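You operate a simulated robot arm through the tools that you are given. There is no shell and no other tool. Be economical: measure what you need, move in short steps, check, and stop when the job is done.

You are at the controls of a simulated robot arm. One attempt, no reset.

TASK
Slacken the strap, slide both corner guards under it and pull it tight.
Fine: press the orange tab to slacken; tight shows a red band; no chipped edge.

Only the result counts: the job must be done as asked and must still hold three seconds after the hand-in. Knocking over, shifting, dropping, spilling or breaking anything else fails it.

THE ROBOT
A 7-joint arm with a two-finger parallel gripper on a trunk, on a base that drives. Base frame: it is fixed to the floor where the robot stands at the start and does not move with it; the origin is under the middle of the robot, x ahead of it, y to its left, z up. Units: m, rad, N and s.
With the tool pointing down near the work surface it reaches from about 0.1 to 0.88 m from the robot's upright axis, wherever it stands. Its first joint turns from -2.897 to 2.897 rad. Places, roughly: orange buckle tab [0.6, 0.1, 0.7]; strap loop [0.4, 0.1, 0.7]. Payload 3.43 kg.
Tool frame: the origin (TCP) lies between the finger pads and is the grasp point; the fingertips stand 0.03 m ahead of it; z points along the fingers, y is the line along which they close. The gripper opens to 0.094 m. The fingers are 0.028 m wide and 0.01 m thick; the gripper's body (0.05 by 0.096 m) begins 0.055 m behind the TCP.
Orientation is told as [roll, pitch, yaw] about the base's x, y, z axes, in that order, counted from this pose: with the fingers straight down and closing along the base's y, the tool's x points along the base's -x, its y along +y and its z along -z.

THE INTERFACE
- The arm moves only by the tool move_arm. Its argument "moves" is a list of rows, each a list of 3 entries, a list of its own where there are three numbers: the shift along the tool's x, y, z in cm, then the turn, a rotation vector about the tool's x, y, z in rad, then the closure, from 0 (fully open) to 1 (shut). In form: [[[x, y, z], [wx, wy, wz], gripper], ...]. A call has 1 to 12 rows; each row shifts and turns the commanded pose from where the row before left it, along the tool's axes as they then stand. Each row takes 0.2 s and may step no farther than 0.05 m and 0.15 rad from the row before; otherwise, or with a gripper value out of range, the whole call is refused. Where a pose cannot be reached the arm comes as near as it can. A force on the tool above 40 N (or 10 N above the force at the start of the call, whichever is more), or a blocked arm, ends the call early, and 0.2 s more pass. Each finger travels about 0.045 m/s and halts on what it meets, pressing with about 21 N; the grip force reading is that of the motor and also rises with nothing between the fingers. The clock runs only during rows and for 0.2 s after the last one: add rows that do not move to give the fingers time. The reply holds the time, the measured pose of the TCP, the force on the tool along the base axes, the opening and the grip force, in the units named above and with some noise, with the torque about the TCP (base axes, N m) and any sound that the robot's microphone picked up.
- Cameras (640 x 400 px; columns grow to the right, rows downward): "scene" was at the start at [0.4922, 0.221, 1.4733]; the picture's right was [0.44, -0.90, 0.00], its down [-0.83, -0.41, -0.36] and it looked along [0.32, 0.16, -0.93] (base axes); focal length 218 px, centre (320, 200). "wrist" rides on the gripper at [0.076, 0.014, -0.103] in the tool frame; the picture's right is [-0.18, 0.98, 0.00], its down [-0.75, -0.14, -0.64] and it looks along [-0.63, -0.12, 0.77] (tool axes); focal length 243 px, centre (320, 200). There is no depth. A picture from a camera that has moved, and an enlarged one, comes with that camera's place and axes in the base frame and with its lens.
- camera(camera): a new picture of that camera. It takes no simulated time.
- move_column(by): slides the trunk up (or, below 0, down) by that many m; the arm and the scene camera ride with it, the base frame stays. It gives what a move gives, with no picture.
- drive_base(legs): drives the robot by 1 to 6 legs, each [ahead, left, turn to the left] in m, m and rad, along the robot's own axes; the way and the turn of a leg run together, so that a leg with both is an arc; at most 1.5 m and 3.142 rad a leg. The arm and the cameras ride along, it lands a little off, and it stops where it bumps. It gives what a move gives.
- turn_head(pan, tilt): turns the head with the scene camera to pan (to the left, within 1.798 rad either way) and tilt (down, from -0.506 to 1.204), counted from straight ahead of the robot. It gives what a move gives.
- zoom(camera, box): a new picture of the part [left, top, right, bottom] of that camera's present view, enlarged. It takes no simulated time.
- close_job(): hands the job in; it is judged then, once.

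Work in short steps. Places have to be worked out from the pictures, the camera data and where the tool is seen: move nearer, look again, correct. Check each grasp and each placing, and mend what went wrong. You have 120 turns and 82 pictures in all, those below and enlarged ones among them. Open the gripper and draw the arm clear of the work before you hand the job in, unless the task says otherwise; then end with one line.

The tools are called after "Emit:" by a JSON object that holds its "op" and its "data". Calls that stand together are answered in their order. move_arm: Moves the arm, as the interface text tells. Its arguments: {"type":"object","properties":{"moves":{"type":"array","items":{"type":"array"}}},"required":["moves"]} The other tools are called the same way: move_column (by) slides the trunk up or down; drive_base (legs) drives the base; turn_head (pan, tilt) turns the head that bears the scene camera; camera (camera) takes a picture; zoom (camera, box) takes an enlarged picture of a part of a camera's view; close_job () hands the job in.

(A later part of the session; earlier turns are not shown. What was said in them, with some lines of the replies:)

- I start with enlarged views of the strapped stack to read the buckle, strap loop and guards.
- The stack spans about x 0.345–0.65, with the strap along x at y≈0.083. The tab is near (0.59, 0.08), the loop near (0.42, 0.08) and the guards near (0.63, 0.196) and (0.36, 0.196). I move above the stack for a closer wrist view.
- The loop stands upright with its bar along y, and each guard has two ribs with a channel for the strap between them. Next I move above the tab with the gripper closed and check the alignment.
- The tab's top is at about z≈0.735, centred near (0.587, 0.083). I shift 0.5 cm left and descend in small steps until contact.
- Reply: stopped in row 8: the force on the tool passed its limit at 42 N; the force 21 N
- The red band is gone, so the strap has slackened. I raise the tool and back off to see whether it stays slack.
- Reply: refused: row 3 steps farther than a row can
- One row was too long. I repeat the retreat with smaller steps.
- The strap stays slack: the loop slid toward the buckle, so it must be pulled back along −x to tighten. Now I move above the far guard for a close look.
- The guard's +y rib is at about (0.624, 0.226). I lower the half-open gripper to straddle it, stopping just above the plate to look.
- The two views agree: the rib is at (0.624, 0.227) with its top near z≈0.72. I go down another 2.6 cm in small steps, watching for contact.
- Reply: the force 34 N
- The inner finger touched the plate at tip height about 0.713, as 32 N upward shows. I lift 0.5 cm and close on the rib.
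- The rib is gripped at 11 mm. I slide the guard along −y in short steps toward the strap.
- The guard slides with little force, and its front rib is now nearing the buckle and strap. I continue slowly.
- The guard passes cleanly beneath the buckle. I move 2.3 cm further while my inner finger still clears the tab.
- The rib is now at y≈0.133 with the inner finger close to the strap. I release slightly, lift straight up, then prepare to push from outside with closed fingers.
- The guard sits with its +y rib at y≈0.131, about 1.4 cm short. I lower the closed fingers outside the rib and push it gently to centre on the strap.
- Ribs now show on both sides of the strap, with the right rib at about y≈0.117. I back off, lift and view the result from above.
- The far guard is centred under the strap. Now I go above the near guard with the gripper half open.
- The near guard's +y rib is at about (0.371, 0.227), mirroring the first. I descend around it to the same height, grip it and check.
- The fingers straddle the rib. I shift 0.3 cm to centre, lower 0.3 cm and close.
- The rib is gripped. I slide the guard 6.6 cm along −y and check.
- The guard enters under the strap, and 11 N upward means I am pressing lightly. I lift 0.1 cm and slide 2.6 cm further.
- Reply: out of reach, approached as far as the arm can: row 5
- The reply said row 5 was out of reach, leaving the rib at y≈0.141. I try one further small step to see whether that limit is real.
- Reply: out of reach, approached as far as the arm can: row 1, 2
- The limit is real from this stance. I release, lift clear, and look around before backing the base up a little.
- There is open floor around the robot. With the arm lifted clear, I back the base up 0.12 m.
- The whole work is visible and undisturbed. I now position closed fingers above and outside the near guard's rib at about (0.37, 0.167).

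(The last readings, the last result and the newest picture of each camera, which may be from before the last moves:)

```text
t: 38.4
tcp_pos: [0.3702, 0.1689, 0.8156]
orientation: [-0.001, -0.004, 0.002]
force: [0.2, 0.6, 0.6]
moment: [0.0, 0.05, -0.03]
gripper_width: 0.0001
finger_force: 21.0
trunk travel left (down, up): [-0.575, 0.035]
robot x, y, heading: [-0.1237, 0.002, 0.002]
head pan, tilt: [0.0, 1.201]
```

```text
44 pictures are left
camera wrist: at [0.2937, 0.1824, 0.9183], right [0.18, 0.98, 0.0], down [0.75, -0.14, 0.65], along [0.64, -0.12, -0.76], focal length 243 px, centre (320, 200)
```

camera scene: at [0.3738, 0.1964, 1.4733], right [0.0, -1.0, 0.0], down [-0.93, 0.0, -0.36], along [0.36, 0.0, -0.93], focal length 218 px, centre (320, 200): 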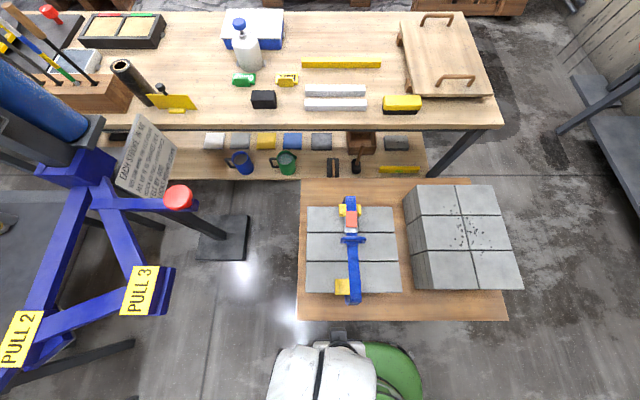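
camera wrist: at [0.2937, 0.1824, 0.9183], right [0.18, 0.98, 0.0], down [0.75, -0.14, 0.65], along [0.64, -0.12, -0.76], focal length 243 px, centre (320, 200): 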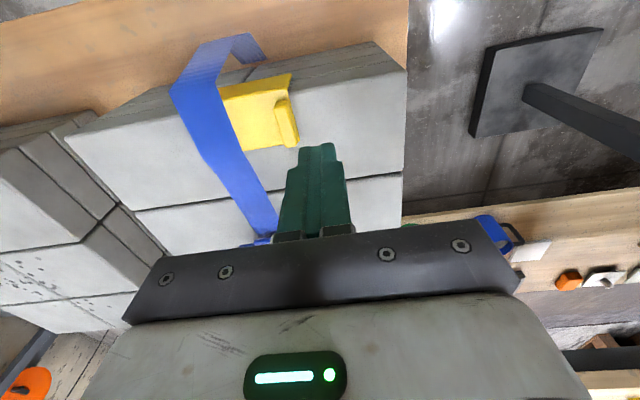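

The rib is at y≈0.139 and the fingers clear it. I descend and push it in by small steps to put the rib at y≈0.118.

Emit:
{"op": "move_arm", "data": {"moves": [[[0, 0, 3], [0, 0, 0], 1], [[0, 0, 3], [0, 0, 0], 1], [[0, 0, 0.8], [0, 0, 0], 1], [[0, -0.8, 0], [0, 0, 0], 1], [[0, -0.7, 0], [0, 0, 0], 1], [[0, -0.6, 0], [0, 0, 0], 1], [[0, -0.6, 0], [0, 0, 0], 1], [[0, -0.4, 0], [0, 0, 0], 1], [[0, -0.3, 0], [0, 0, 0], 1], [[0, 0, 0], [0, 0, 0], 1]]}}

Emit:
{"op": "camera", "data": {"camera": "wrist"}}

```text
t: 40.6
tcp_pos: [0.3712, 0.1338, 0.7487]
orientation: [-0.002, -0.006, 0.001]
force: [-0.1, 0.7, 0.1]
moment: [0.02, 0.0, 0.01]
gripper_width: 0.0001
finger_force: 20.4
trunk travel left (down, up): [-0.575, 0.035]
robot x, y, heading: [-0.1237, -0.0004, -0.001]
head pan, tilt: [0.0, 1.201]
```

```text
43 pictures are left
camera wrist: at [0.2939, 0.1465, 0.8511], right [0.18, 0.98, 0.0], down [0.75, -0.14, 0.65], along [0.64, -0.12, -0.76], focal length 243 px, centre (320, 200)
```

wrist: 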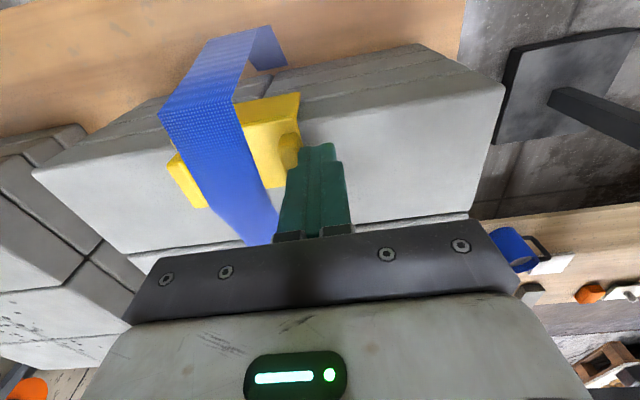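

Ribs show on both sides of the strap. I back off, lift, and look from above the strap line to verify centring.

Emit:
{"op": "move_arm", "data": {"moves": [[[0, 1.5, 0], [0, 0, 0], 1], [[0, 0, -4.5], [0, 0, 0], 1], [[0, 0, -4.5], [0, 0, 0], 1], [[1, -2.5, -4], [0, 0, 0], 1], [[2.5, -2.5, -3], [0, 0, 0], 1], [[2.5, -2.5, -3], [0, 0, 0], 1], [[0, 0, 0], [0, 0, 0], 1]]}}

Emit:
{"op": "zoom", "data": {"camera": "wrist", "box": [220, 20, 420, 145]}}

Emit:
{"op": "zoom", "data": {"camera": "scene", "box": [290, 180, 420, 310]}}

```text
t: 42.2
tcp_pos: [0.307, 0.074, 0.9396]
orientation: [-0.003, -0.006, 0.002]
force: [0.4, 0.5, 0.4]
moment: [-0.02, 0.04, 0.0]
gripper_width: 0.0001
finger_force: 21.5
trunk travel left (down, up): [-0.575, 0.035]
robot x, y, heading: [-0.124, 0.0039, 0.006]
head pan, tilt: [0.0, 1.201]
```

```text
3.20 times, centred on (320, 82) of wrist
camera zoom: at [0.2313, 0.0872, 1.0424], right [0.18, 0.98, 0.0], down [0.75, -0.14, 0.65], along [0.64, -0.12, -0.76], focal length 776 px, centre (320, 576)
```

zoom: 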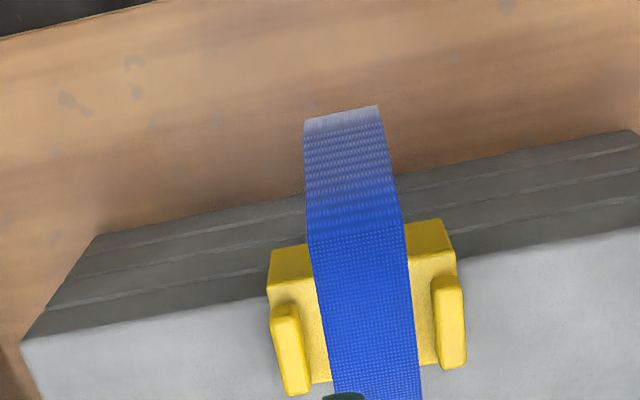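

```text
3.08 times, centred on (355, 245) of scene
camera zoom: at [0.3736, 0.1963, 1.4733], right [0.0, -1.0, 0.0], down [-0.93, 0.0, -0.36], along [0.36, 0.0, -0.93], focal length 671 px, centre (212, 62)
```

zoom: 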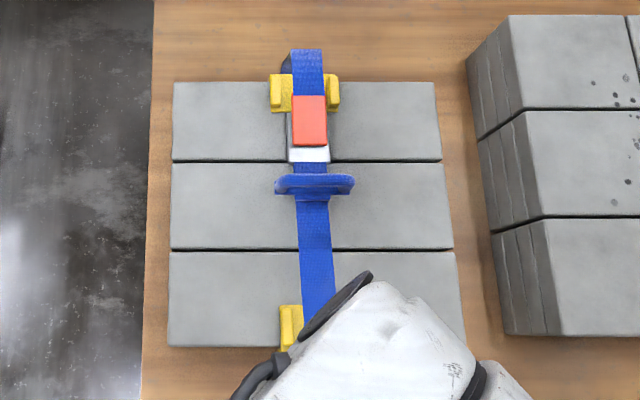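

Both guards are centred under the strap. Next I move above the loop, near (0.51, 0.087), and rotate the gripper 90° to grip its bar.

Emit:
{"op": "move_arm", "data": {"moves": [[[-4.7, 0.3, 1], [0, 0, 0], 0.6], [[-4.7, 0.3, 1], [0, 0, 0], 0.6], [[-4.7, 0.3, 1], [0, 0, 0], 0.6], [[-4.7, 0.3, 1], [0, 0, 0], 0.6], [[0, 0, 0], [0, 0, 0.15], 0.6], [[0, 0, 0], [0, 0, 0.15], 0.6], [[0, 0, 0], [0, 0, 0.15], 0.6], [[0, 0, 0], [0, 0, 0.15], 0.6], [[0, 0, 0], [0, 0, 0.15], 0.6]]}}

Emit:
{"op": "move_arm", "data": {"moves": [[[0, 0, 0], [0, 0, 0.15], 0.6], [[0, 0, 0], [0, 0, 0.15], 0.6], [[0, 0, 0], [0, 0, 0.15], 0.6], [[0, 0, 0], [0, 0, 0.15], 0.6], [[0, 0, 0], [0, 0, 0.15], 0.6], [[0, 0, 0], [0, 0, 0.0708], 0.6], [[0, 0, 0], [0, 0, 0], 0.6]]}}

Emit:
{"op": "camera", "data": {"camera": "wrist"}}

```text
t: 44.2
tcp_pos: [0.4974, 0.0862, 0.9]
orientation: [0.004, -0.006, -0.75]
force: [0.3, 0.9, -0.6]
moment: [-0.02, 0.01, 0.0]
gripper_width: 0.0374
finger_force: 0.1
trunk travel left (down, up): [-0.575, 0.035]
robot x, y, heading: [-0.1243, 0.0025, 0.004]
head pan, tilt: [0.0, 1.201]
```

```text
t: 45.8
tcp_pos: [0.4981, 0.0855, 0.8988]
orientation: [0.006, -0.002, -1.571]
force: [-0.4, 0.8, -0.1]
moment: [-0.02, 0.02, 0.03]
gripper_width: 0.0377
finger_force: 0.0
trunk travel left (down, up): [-0.575, 0.035]
robot x, y, heading: [-0.1257, 0.001, -0.001]
head pan, tilt: [0.0, 1.201]
```

```text
40 pictures are left
camera wrist: at [0.5122, 0.1604, 1.0013], right [0.98, -0.18, 0.01], down [-0.14, -0.75, 0.64], along [-0.11, -0.63, -0.77], focal length 243 px, centre (320, 200)
```

wrist: 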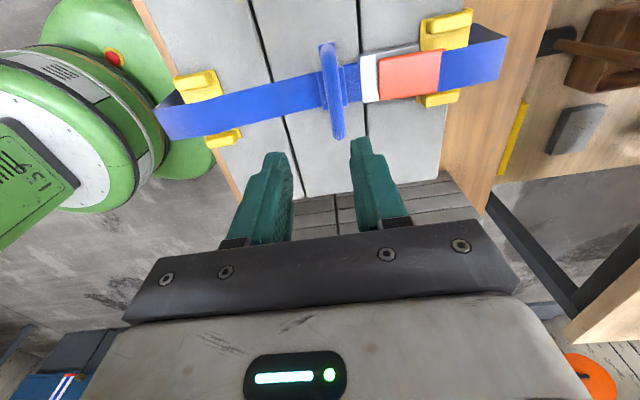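

The bar lies between the fingers in this view, at x≈0.511. I zoom to judge its height and shape.

Emit:
{"op": "zoom", "data": {"camera": "wrist", "box": [250, 20, 410, 150]}}

```text
3.08 times, centred on (330, 85) of wrist
camera zoom: at [0.5122, 0.1604, 1.0013], right [0.98, -0.18, 0.01], down [-0.14, -0.75, 0.64], along [-0.11, -0.63, -0.77], focal length 746 px, centre (289, 554)
```

zoom: 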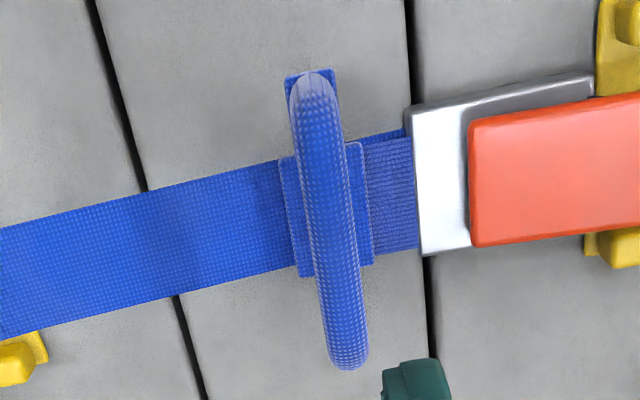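

The loop is an arch about 16 mm thick with about 2 cm to the buckle, so I use a narrower 26 mm opening. I move over the bar and descend partway.

Emit:
{"op": "move_arm", "data": {"moves": [[[0.3, 1.3, 3], [0, 0, 0], 0.72], [[0, 0, 3], [0, 0, 0], 0.72], [[0, 0, 2], [0, 0, 0], 0.72], [[0, 0, 0], [0, 0, 0], 0.72]]}}

Emit:
{"op": "camera", "data": {"camera": "wrist"}}

```text
t: 46.8
tcp_pos: [0.5124, 0.0872, 0.8188]
orientation: [0.006, -0.001, -1.569]
force: [0.0, 0.3, -0.1]
moment: [-0.02, 0.01, 0.01]
gripper_width: 0.0262
finger_force: 0.1
trunk travel left (down, up): [-0.575, 0.035]
robot x, y, heading: [-0.1213, -0.0008, -0.003]
head pan, tilt: [0.0, 1.201]
```

```text
38 pictures are left
camera wrist: at [0.5262, 0.1631, 0.9218], right [0.98, -0.18, 0.01], down [-0.14, -0.75, 0.64], along [-0.11, -0.63, -0.77], focal length 243 px, centre (320, 200)
```

wrist: 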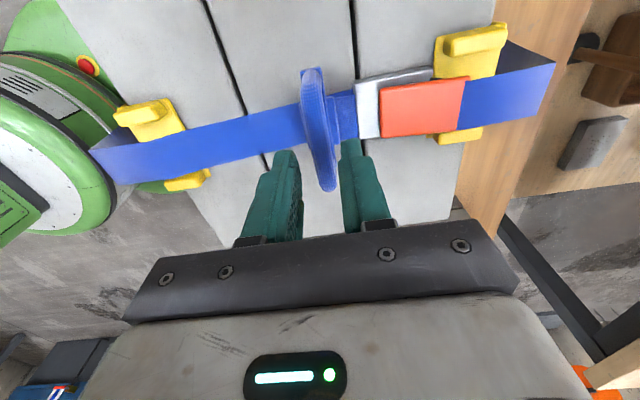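

Triangulation puts the arch at about (0.512, 0.093, 0.76). I descend 4 cm with the fingers either side of the bar.

Emit:
{"op": "move_arm", "data": {"moves": [[[0.4, 0, 1.5], [0, 0, 0], 0.72], [[0, 0, 1], [0, 0, 0], 0.72], [[0, 0, 0.8], [0, 0, 0], 0.72], [[0, 0, 0.7], [0, 0, 0], 0.72], [[0, 0, 0], [0, 0, 0], 0.72]]}}

Emit:
{"op": "camera", "data": {"camera": "wrist"}}

```text
t: 48.0
tcp_pos: [0.5139, 0.0919, 0.7804]
orientation: [0.004, -0.001, -1.568]
force: [0.3, 0.0, -0.6]
moment: [0.02, 0.04, -0.01]
gripper_width: 0.0259
finger_force: 0.0
trunk travel left (down, up): [-0.575, 0.035]
robot x, y, heading: [-0.1227, -0.0013, -0.001]
head pan, tilt: [0.0, 1.201]
```

```text
37 pictures are left
camera wrist: at [0.5271, 0.1669, 0.8834], right [0.98, -0.18, 0.01], down [-0.14, -0.75, 0.64], along [-0.11, -0.63, -0.77], focal length 243 px, centre (320, 200)
```

wrist: 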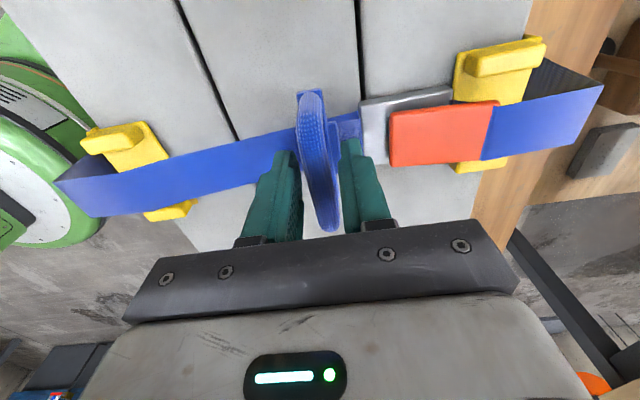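

The fingers straddle the arch. I go down a further 0.8 cm and close on it.

Emit:
{"op": "move_arm", "data": {"moves": [[[0, -0.1, 0.8], [0, 0, 0], 0.72], [[0, 0, 0], [0, 0, 0], 1], [[0, 0, 0], [0, 0, 0], 1], [[0, 0, 0], [0, 0, 0], 1]]}}

Emit:
{"op": "camera", "data": {"camera": "wrist"}}

```text
t: 49.0
tcp_pos: [0.5121, 0.0908, 0.7717]
orientation: [0.006, -0.001, -1.569]
force: [3.1, 1.0, 1.6]
moment: [-0.09, -0.01, -0.15]
gripper_width: 0.0182
finger_force: 44.4
trunk travel left (down, up): [-0.575, 0.035]
robot x, y, heading: [-0.1241, 0.002, 0.004]
head pan, tilt: [0.0, 1.201]
```

```text
36 pictures are left
camera wrist: at [0.5256, 0.1661, 0.8748], right [0.98, -0.18, 0.01], down [-0.14, -0.75, 0.64], along [-0.11, -0.63, -0.77], focal length 243 px, centre (320, 200)
```

wrist: 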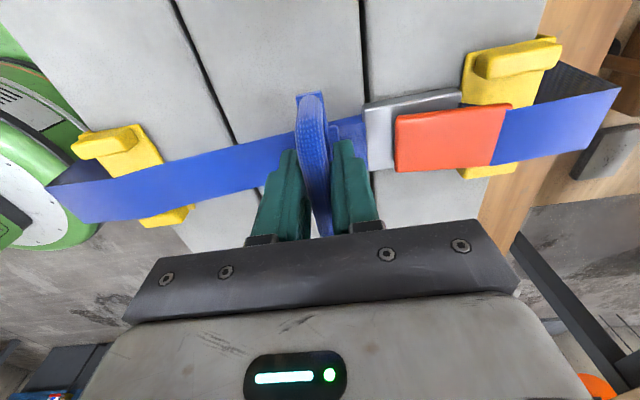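

The loop is gripped (18 mm, 44 N). I pull it along −x in 1 cm steps and watch the force.

Emit:
{"op": "move_arm", "data": {"moves": [[[0, -1, 0], [0, 0, 0], 1], [[0, -1, 0], [0, 0, 0], 1], [[0, -1, 0], [0, 0, 0], 1], [[0, -1, 0], [0, 0, 0], 1], [[0, 0, 0], [0, 0, 0], 1]]}}

Emit:
{"op": "camera", "data": {"camera": "wrist"}}

```text
t: 50.2
tcp_pos: [0.4714, 0.0913, 0.7716]
orientation: [0.01, -0.008, -1.57]
force: [6.7, -13.9, 28.8]
moment: [-0.09, -0.02, -0.13]
gripper_width: 0.0183
finger_force: 44.9
trunk travel left (down, up): [-0.575, 0.035]
robot x, y, heading: [-0.1235, -0.0006, 0.002]
head pan, tilt: [0.0, 1.201]
```

```text
35 pictures are left
camera wrist: at [0.4842, 0.1666, 0.8744], right [0.98, -0.18, 0.01], down [-0.14, -0.75, 0.65], along [-0.11, -0.64, -0.76], focal length 243 px, centre (320, 200)
```

wrist: 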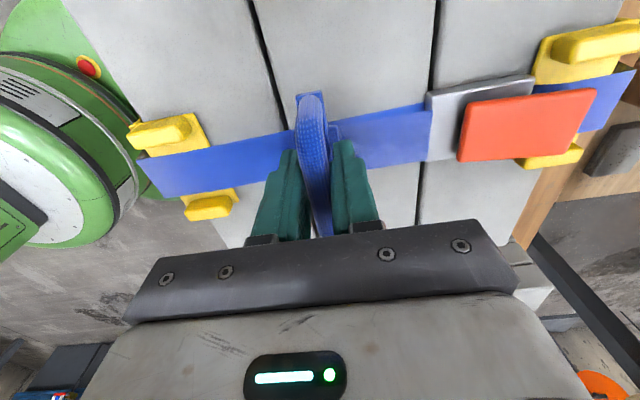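

The strap is drawing in, with side forces from the loop of about +29 N in z and −14 N in y. I relieve those slightly and keep pulling.

Emit:
{"op": "move_arm", "data": {"moves": [[[-0.15, 0, -0.3], [0, 0, 0], 1], [[0, -0.8, 0], [0, 0, 0], 1], [[0, -0.8, 0], [0, 0, 0], 1], [[0, 0, 0], [0, 0, 0], 1]]}}

Emit:
{"op": "camera", "data": {"camera": "wrist"}}

```text
t: 51.2
tcp_pos: [0.4547, 0.0896, 0.7725]
orientation: [0.005, 0.0, -1.57]
force: [9.5, -14.6, -39.6]
moment: [0.07, -0.05, -0.1]
gripper_width: 0.0183
finger_force: 44.8
trunk travel left (down, up): [-0.575, 0.035]
robot x, y, heading: [-0.1266, -0.0011, 0.001]
head pan, tilt: [0.0, 1.201]
```

```text
34 pictures are left
camera wrist: at [0.4681, 0.1659, 0.8749], right [0.98, -0.18, 0.0], down [-0.14, -0.75, 0.64], along [-0.11, -0.63, -0.77], focal length 243 px, centre (320, 200)
```

wrist: 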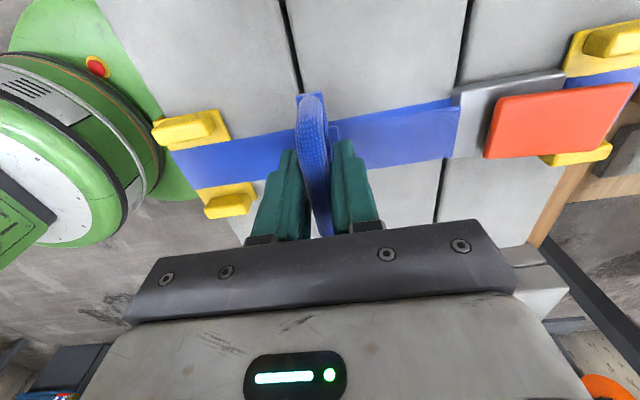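

Now it pulls down with −40 N, so the loop is stiff vertically. I lower about 0.2 cm and continue pulling.

Emit:
{"op": "move_arm", "data": {"moves": [[[-0.1, 0, 0.18], [0, 0, 0], 1], [[0, -0.5, 0.05], [0, 0, 0], 1], [[0, 0, 0], [0, 0, 0], 1]]}}

Emit:
{"op": "camera", "data": {"camera": "wrist"}}

```text
t: 52.0
tcp_pos: [0.4516, 0.0907, 0.7719]
orientation: [0.006, -0.001, -1.568]
force: [10.2, -4.7, -3.6]
moment: [0.76, 0.05, -0.18]
gripper_width: 0.018
finger_force: 44.8
trunk travel left (down, up): [-0.575, 0.035]
robot x, y, heading: [-0.1247, -0.0004, -0.004]
head pan, tilt: [0.0, 1.201]
```

```text
33 pictures are left
camera wrist: at [0.4638, 0.166, 0.8749], right [0.98, -0.18, 0.01], down [-0.14, -0.75, 0.64], along [-0.11, -0.63, -0.77], focal length 243 px, centre (320, 200)
```

wrist: 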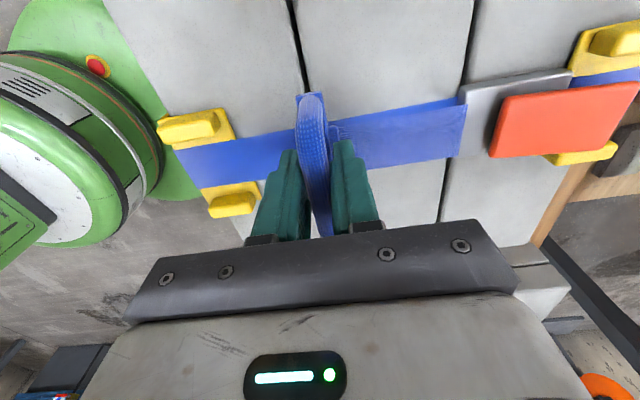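

The side forces are now small with 10 N of pull and no red band yet. I keep pulling in 0.5 cm steps.

Emit:
{"op": "move_arm", "data": {"moves": [[[0, -0.5, 0], [0, 0, 0], 1], [[0, -0.5, 0], [0, 0, 0], 1], [[0, -0.5, 0], [0, 0, 0], 1], [[0, 0, 0], [0, 0, 0], 1]]}}

Emit:
{"op": "camera", "data": {"camera": "wrist"}}

```text
t: 53.0
tcp_pos: [0.4355, 0.0905, 0.772]
orientation: [0.007, -0.001, -1.567]
force: [11.5, -5.1, 2.5]
moment: [0.07, 0.01, -0.17]
gripper_width: 0.0181
finger_force: 44.6
trunk travel left (down, up): [-0.575, 0.035]
robot x, y, heading: [-0.1255, -0.0017, 0.001]
head pan, tilt: [0.0, 1.201]
```

```text
32 pictures are left
camera wrist: at [0.4496, 0.1663, 0.8748], right [0.98, -0.18, 0.01], down [-0.14, -0.75, 0.64], along [-0.11, -0.63, -0.77], focal length 243 px, centre (320, 200)
```

wrist: 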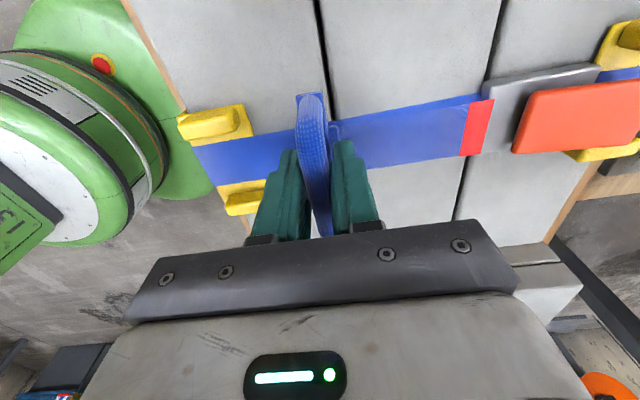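

The red band is emerging at the buckle. I pull a little more until it shows fully or the force rises.

Emit:
{"op": "move_arm", "data": {"moves": [[[0, -0.4, 0], [0, 0, 0], 1], [[0, -0.4, 0], [0, 0, 0], 1], [[0, -0.3, 0], [0, 0, 0], 1], [[0, 0, 0], [0, 0, 0], 1]]}}

Emit:
{"op": "camera", "data": {"camera": "wrist"}}

```text
t: 54.0
tcp_pos: [0.4249, 0.091, 0.7733]
orientation: [0.005, -0.001, -1.568]
force: [13.3, 3.8, 7.4]
moment: [-0.11, -0.04, -0.12]
gripper_width: 0.0181
finger_force: 44.7
trunk travel left (down, up): [-0.575, 0.035]
robot x, y, heading: [-0.1249, -0.0001, 0.001]
head pan, tilt: [0.0, 1.201]
```

```text
31 pictures are left
camera wrist: at [0.4381, 0.166, 0.8749], right [0.98, -0.18, 0.01], down [-0.14, -0.75, 0.64], along [-0.11, -0.63, -0.77], focal length 243 px, centre (320, 200)
```

wrist: 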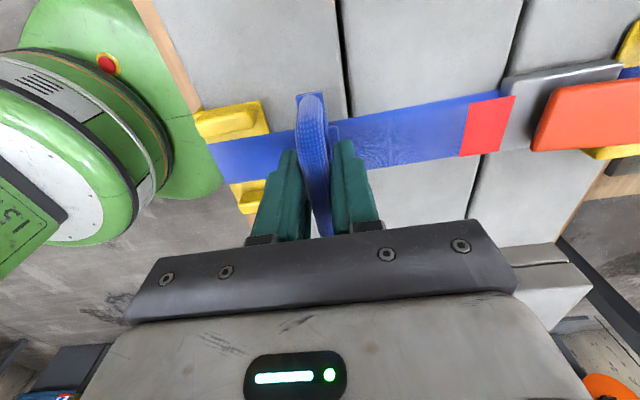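

The red band is now wide. I zoom to judge whether it is fully out and whether the strap lies on the guards.

Emit:
{"op": "zoom", "data": {"camera": "wrist", "box": [400, 30, 640, 180]}}

Emit:
{"op": "zoom", "data": {"camera": "wrist", "box": [160, 70, 340, 240]}}

Emit:
{"op": "zoom", "data": {"camera": "scene", "box": [290, 180, 420, 310]}}

```text
2.67 times, centred on (520, 105) of wrist
camera zoom: at [0.4381, 0.166, 0.8749], right [0.98, -0.18, 0.01], down [-0.14, -0.75, 0.64], along [-0.11, -0.63, -0.77], focal length 647 px, centre (-213, 453)
```

zoom: 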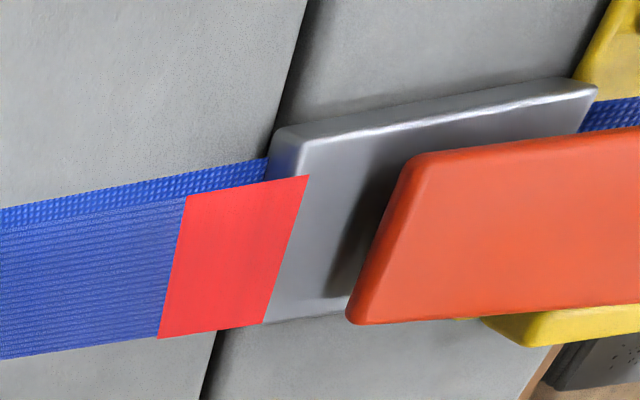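

```text
2.35 times, centred on (250, 155) of wrist
camera zoom: at [0.4381, 0.166, 0.8749], right [0.98, -0.18, 0.01], down [-0.14, -0.75, 0.64], along [-0.11, -0.63, -0.77], focal length 571 px, centre (485, 306)
```

zoom: 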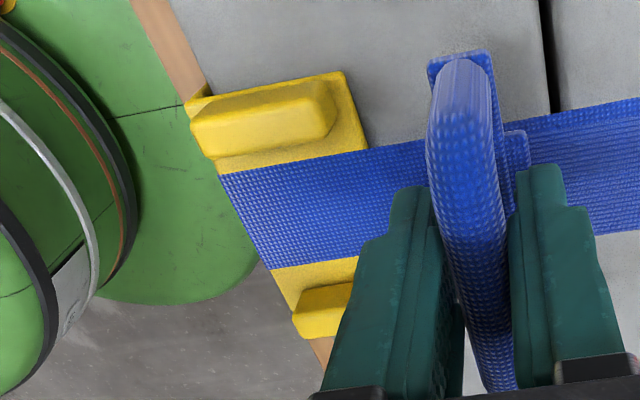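

```text
3.08 times, centred on (355, 245) of scene
camera zoom: at [0.374, 0.1966, 1.4732], right [0.0, -1.0, 0.0], down [-0.93, 0.0, -0.36], along [0.36, 0.0, -0.93], focal length 671 px, centre (212, 62)
```

zoom: 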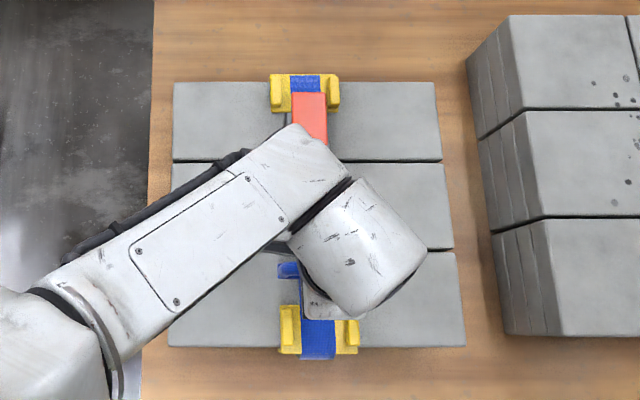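

The strap lies flat across the guards, and the red band is nearly as wide as at the start. I pull a few millimetres more to check for firm resistance.

Emit:
{"op": "move_arm", "data": {"moves": [[[0, -0.3, 0.05], [0, 0, 0], 1], [[0, -0.3, 0], [0, 0, 0], 1], [[0, 0, 0], [0, 0, 0], 1]]}}

Emit:
{"op": "zoom", "data": {"camera": "wrist", "box": [400, 30, 640, 180]}}

```text
t: 54.8
tcp_pos: [0.4183, 0.0909, 0.772]
orientation: [0.006, -0.003, -1.568]
force: [15.0, 2.8, 18.4]
moment: [0.42, -0.01, -0.15]
gripper_width: 0.0179
finger_force: 45.2
trunk travel left (down, up): [-0.575, 0.035]
robot x, y, heading: [-0.1226, -0.0032, -0.002]
head pan, tilt: [0.0, 1.201]
```

```text
2.67 times, centred on (520, 105) of wrist
camera zoom: at [0.4327, 0.1662, 0.8748], right [0.98, -0.18, 0.01], down [-0.14, -0.75, 0.64], along [-0.11, -0.63, -0.77], focal length 647 px, centre (-213, 453)
```

zoom: 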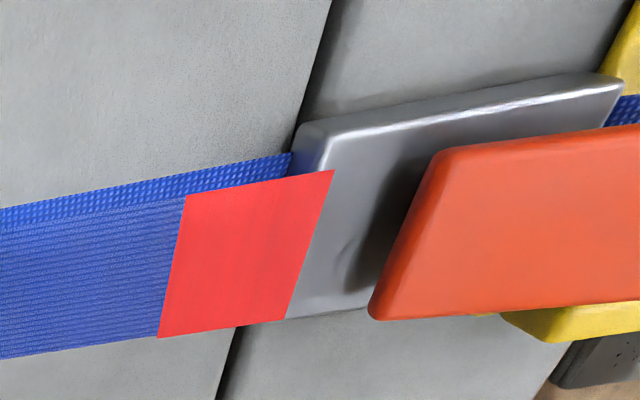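

The loop is back at its starting tight position (x≈0.42), and the red band, about 3.5 cm, exceeds the initial 2 cm. I release and lift away to see that it holds.

Emit:
{"op": "move_arm", "data": {"moves": [[[0, 0.1, -0.1], [0, 0, 0], 0.72], [[0, 0, 0], [0, 0, 0], 0.72], [[0, 0, -1.5], [0, 0, 0], 0.72], [[0, 0, -4], [0, 0, 0], 0.72], [[0, 0, -4.5], [0, 0, 0], 0.72], [[4, 0, -2], [0, 0, 0], 0.72], [[4.5, 0, 0], [0, 0, 0], 0.72], [[0, 0, 0], [0, 0, 0], 0.72]]}}

Emit:
{"op": "camera", "data": {"camera": "wrist"}}

Emit:
{"op": "zoom", "data": {"camera": "scene", "box": [290, 180, 420, 310]}}

```text
t: 56.6
tcp_pos: [0.4154, 0.1564, 0.883]
orientation: [-0.003, -0.037, -1.585]
force: [0.2, 0.3, 0.2]
moment: [-0.01, 0.01, 0.03]
gripper_width: 0.0263
finger_force: 0.0
trunk travel left (down, up): [-0.575, 0.035]
robot x, y, heading: [-0.1254, -0.0006, 0.002]
head pan, tilt: [0.0, 1.201]
```

```text
26 pictures are left
camera wrist: at [0.43, 0.2357, 0.9834], right [0.98, -0.2, 0.0], down [-0.15, -0.73, 0.67], along [-0.13, -0.66, -0.74], focal length 243 px, centre (320, 200)
```

wrist: 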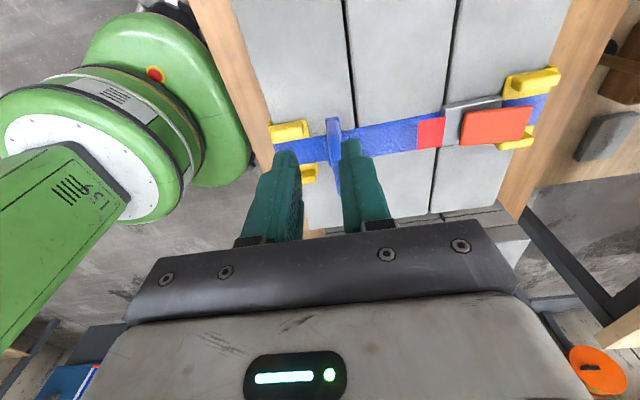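

```text
3.08 times, centred on (355, 245) of scene
camera zoom: at [0.3738, 0.1964, 1.4733], right [0.0, -1.0, 0.0], down [-0.93, 0.0, -0.36], along [0.36, 0.0, -0.93], focal length 671 px, centre (212, 62)
```

zoom: 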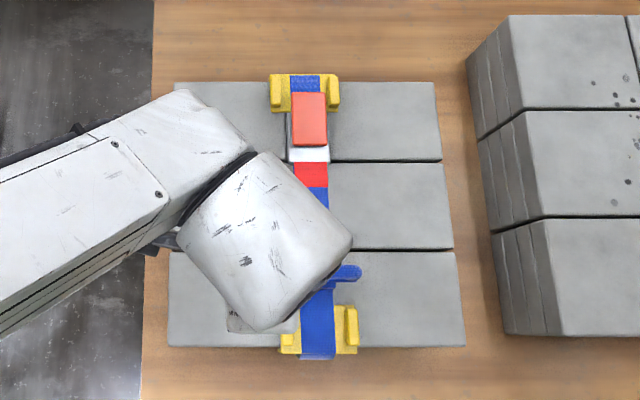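

The strap holds tight, with the red band showing and both guards seated. I open the gripper, draw the arm well clear and take a last look.

Emit:
{"op": "move_arm", "data": {"moves": [[[1, 0, -4], [0, 0, 0], 0], [[2, 0, -4], [0, 0, 0], 0], [[3, 0, -3], [0, 0, 0], 0], [[4, 0, 0], [0, 0, 0], 0], [[4, 0, 0], [0, 0, 0], 0], [[0, 0, 0], [0, 0, 0], 0]]}}

Emit:
{"op": "camera", "data": {"camera": "scene"}}

Emit:
{"op": "zoom", "data": {"camera": "scene", "box": [290, 180, 420, 310]}}

```text
t: 57.1
tcp_pos: [0.4072, 0.1135, 0.9224]
orientation: [-0.018, -0.19, -1.573]
force: [-0.1, 0.3, -0.1]
moment: [-0.02, 0.03, -0.01]
gripper_width: 0.075
finger_force: 0.0
trunk travel left (down, up): [-0.575, 0.035]
robot x, y, heading: [-0.1261, 0.0043, 0.003]
head pan, tilt: [0.0, 1.201]
stopped in row 2: the arm was blocked; the commanded pose is now the measured one
```

```text
24 pictures are left
camera scene: at [0.3739, 0.1964, 1.4732], right [0.0, -1.0, 0.0], down [-0.93, 0.0, -0.36], along [0.36, 0.0, -0.93], focal length 218 px, centre (320, 200)
```

scene: 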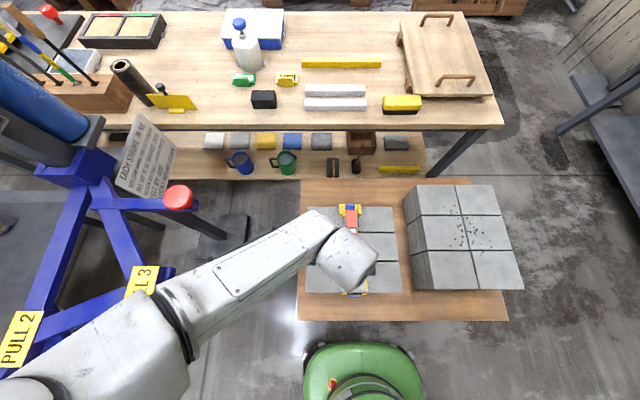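

```text
3.08 times, centred on (355, 245) of scene
camera zoom: at [0.3739, 0.1964, 1.4732], right [0.0, -1.0, 0.0], down [-0.93, 0.0, -0.36], along [0.36, 0.0, -0.93], focal length 671 px, centre (212, 62)
```

zoom: 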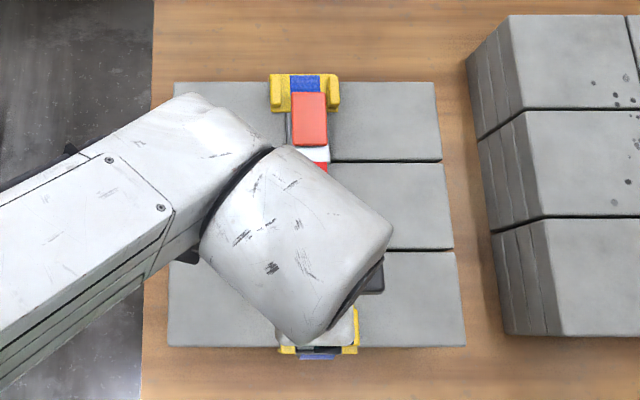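

The arm stopped at its own limits with no contact force, and the work is undisturbed. I move toward +x, level the tool and unwind the yaw, watching the readings.

Emit:
{"op": "move_arm", "data": {"moves": [[[0, 2.5, -0.5], [0, 0.06, -0.1], 0], [[0, 2.5, -0.5], [0, 0.06, -0.1], 0], [[0, 2.5, -0.5], [0, 0.05, -0.1], 0], [[0, 0, 0], [0, 0, 0], 0]]}}

Emit:
{"op": "camera", "data": {"camera": "scene"}}

```text
t: 58.1
tcp_pos: [0.4829, 0.1203, 0.9326]
orientation: [-0.045, -0.006, -1.277]
force: [0.3, 0.2, -0.6]
moment: [-0.02, 0.01, 0.03]
gripper_width: 0.094
finger_force: 0.1
trunk travel left (down, up): [-0.575, 0.035]
robot x, y, heading: [-0.1259, -0.0008, 0.0]
head pan, tilt: [0.0, 1.201]
```

```text
22 pictures are left
camera scene: at [0.3738, 0.1964, 1.4732], right [0.0, -1.0, 0.0], down [-0.93, 0.0, -0.36], along [0.36, 0.0, -0.93], focal length 218 px, centre (320, 200)
```

scene: 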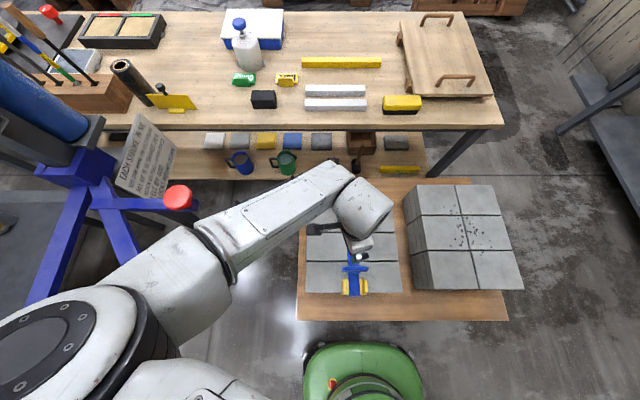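

Recovered and level. I unwind the yaw the rest of the way and rise.

Emit:
{"op": "move_arm", "data": {"moves": [[[0, 0, -0.8], [0, 0, -0.14], 0], [[0, 0, -0.8], [0, 0, -0.14], 0], [[0, 0, -0.8], [0, 0, -0.14], 0], [[0, 0, -0.8], [0, 0, -0.14], 0], [[0, 0, -0.8], [0, 0, -0.14], 0], [[0, 0, -0.8], [0, 0, -0.14], 0], [[0, 0, -0.8], [0, 0, -0.14], 0], [[0, 0, -0.8], [0, 0, -0.14], 0], [[0, 0, -0.8], [0, 0, -0.14], 0]]}}

Emit:
{"op": "move_arm", "data": {"moves": [[[-1, 4, -2], [0, 0, 0], 0], [[-1, 4, -2], [0, 0, 0], 0], [[-1, 4, -2], [0, 0, 0], 0], [[0, 4, -1], [0, 0, 0], 0], [[0, 4, 0], [0, 0, 0], 0], [[0, 0, 0], [0, 0, 0], 0]]}}

Emit:
{"op": "camera", "data": {"camera": "scene"}}

Emit:
{"op": "zoom", "data": {"camera": "scene", "box": [290, 180, 420, 310]}}

```text
t: 60.1
tcp_pos: [0.4847, 0.1217, 1.0067]
orientation: [-0.021, 0.042, -0.016]
force: [0.1, -0.5, -1.1]
moment: [0.0, 0.04, 0.04]
gripper_width: 0.0942
finger_force: 0.1
trunk travel left (down, up): [-0.575, 0.035]
robot x, y, heading: [-0.1237, -0.0044, -0.001]
head pan, tilt: [0.0, 1.201]
```

```text
t: 61.5
tcp_pos: [0.5216, 0.3227, 1.0702]
orientation: [-0.018, 0.042, -0.018]
force: [-1.2, -0.4, -0.1]
moment: [-0.03, -0.01, -0.01]
gripper_width: 0.0939
finger_force: 0.0
trunk travel left (down, up): [-0.575, 0.035]
robot x, y, heading: [-0.1246, 0.0002, 0.001]
head pan, tilt: [0.0, 1.201]
```

```text
21 pictures are left
camera scene: at [0.3737, 0.1965, 1.4733], right [0.0, -1.0, 0.0], down [-0.93, 0.0, -0.36], along [0.36, 0.0, -0.93], focal length 218 px, centre (320, 200)
```

scene: 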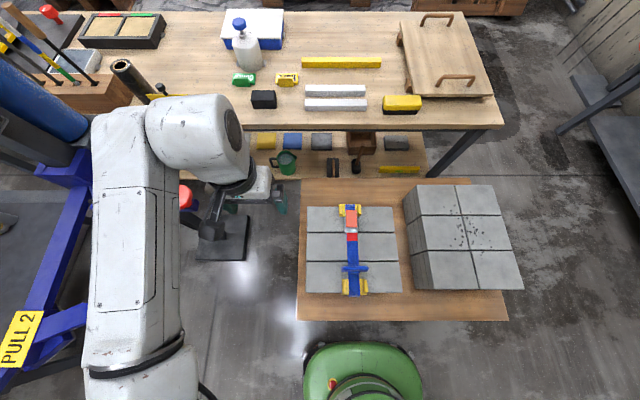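

```text
3.08 times, centred on (355, 245) of scene
camera zoom: at [0.3737, 0.1965, 1.4733], right [0.0, -1.0, 0.0], down [-0.93, 0.0, -0.36], along [0.36, 0.0, -0.93], focal length 671 px, centre (212, 62)
```

zoom: 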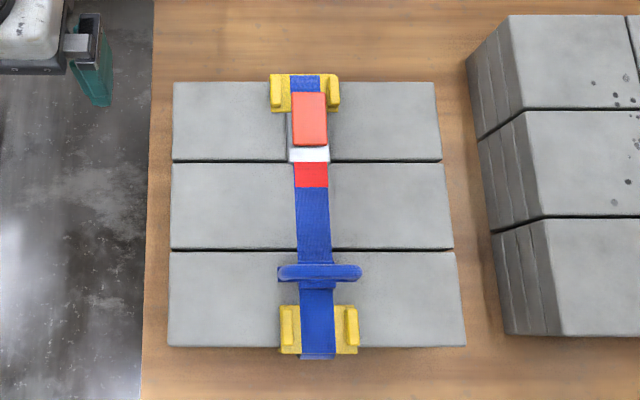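

The strap is tight with its red band showing, both guards sit under it at the edges, no chips are visible and the arm is clear. I hand the job in.

Emit:
{"op": "close_job", "data": {}}

```text
The job is handed in.
```

I slackened the strap, slid both corner guards under it and pulled it tight; the red band shows, I saw no chipped edge, and it was still holding when I handed the job in.
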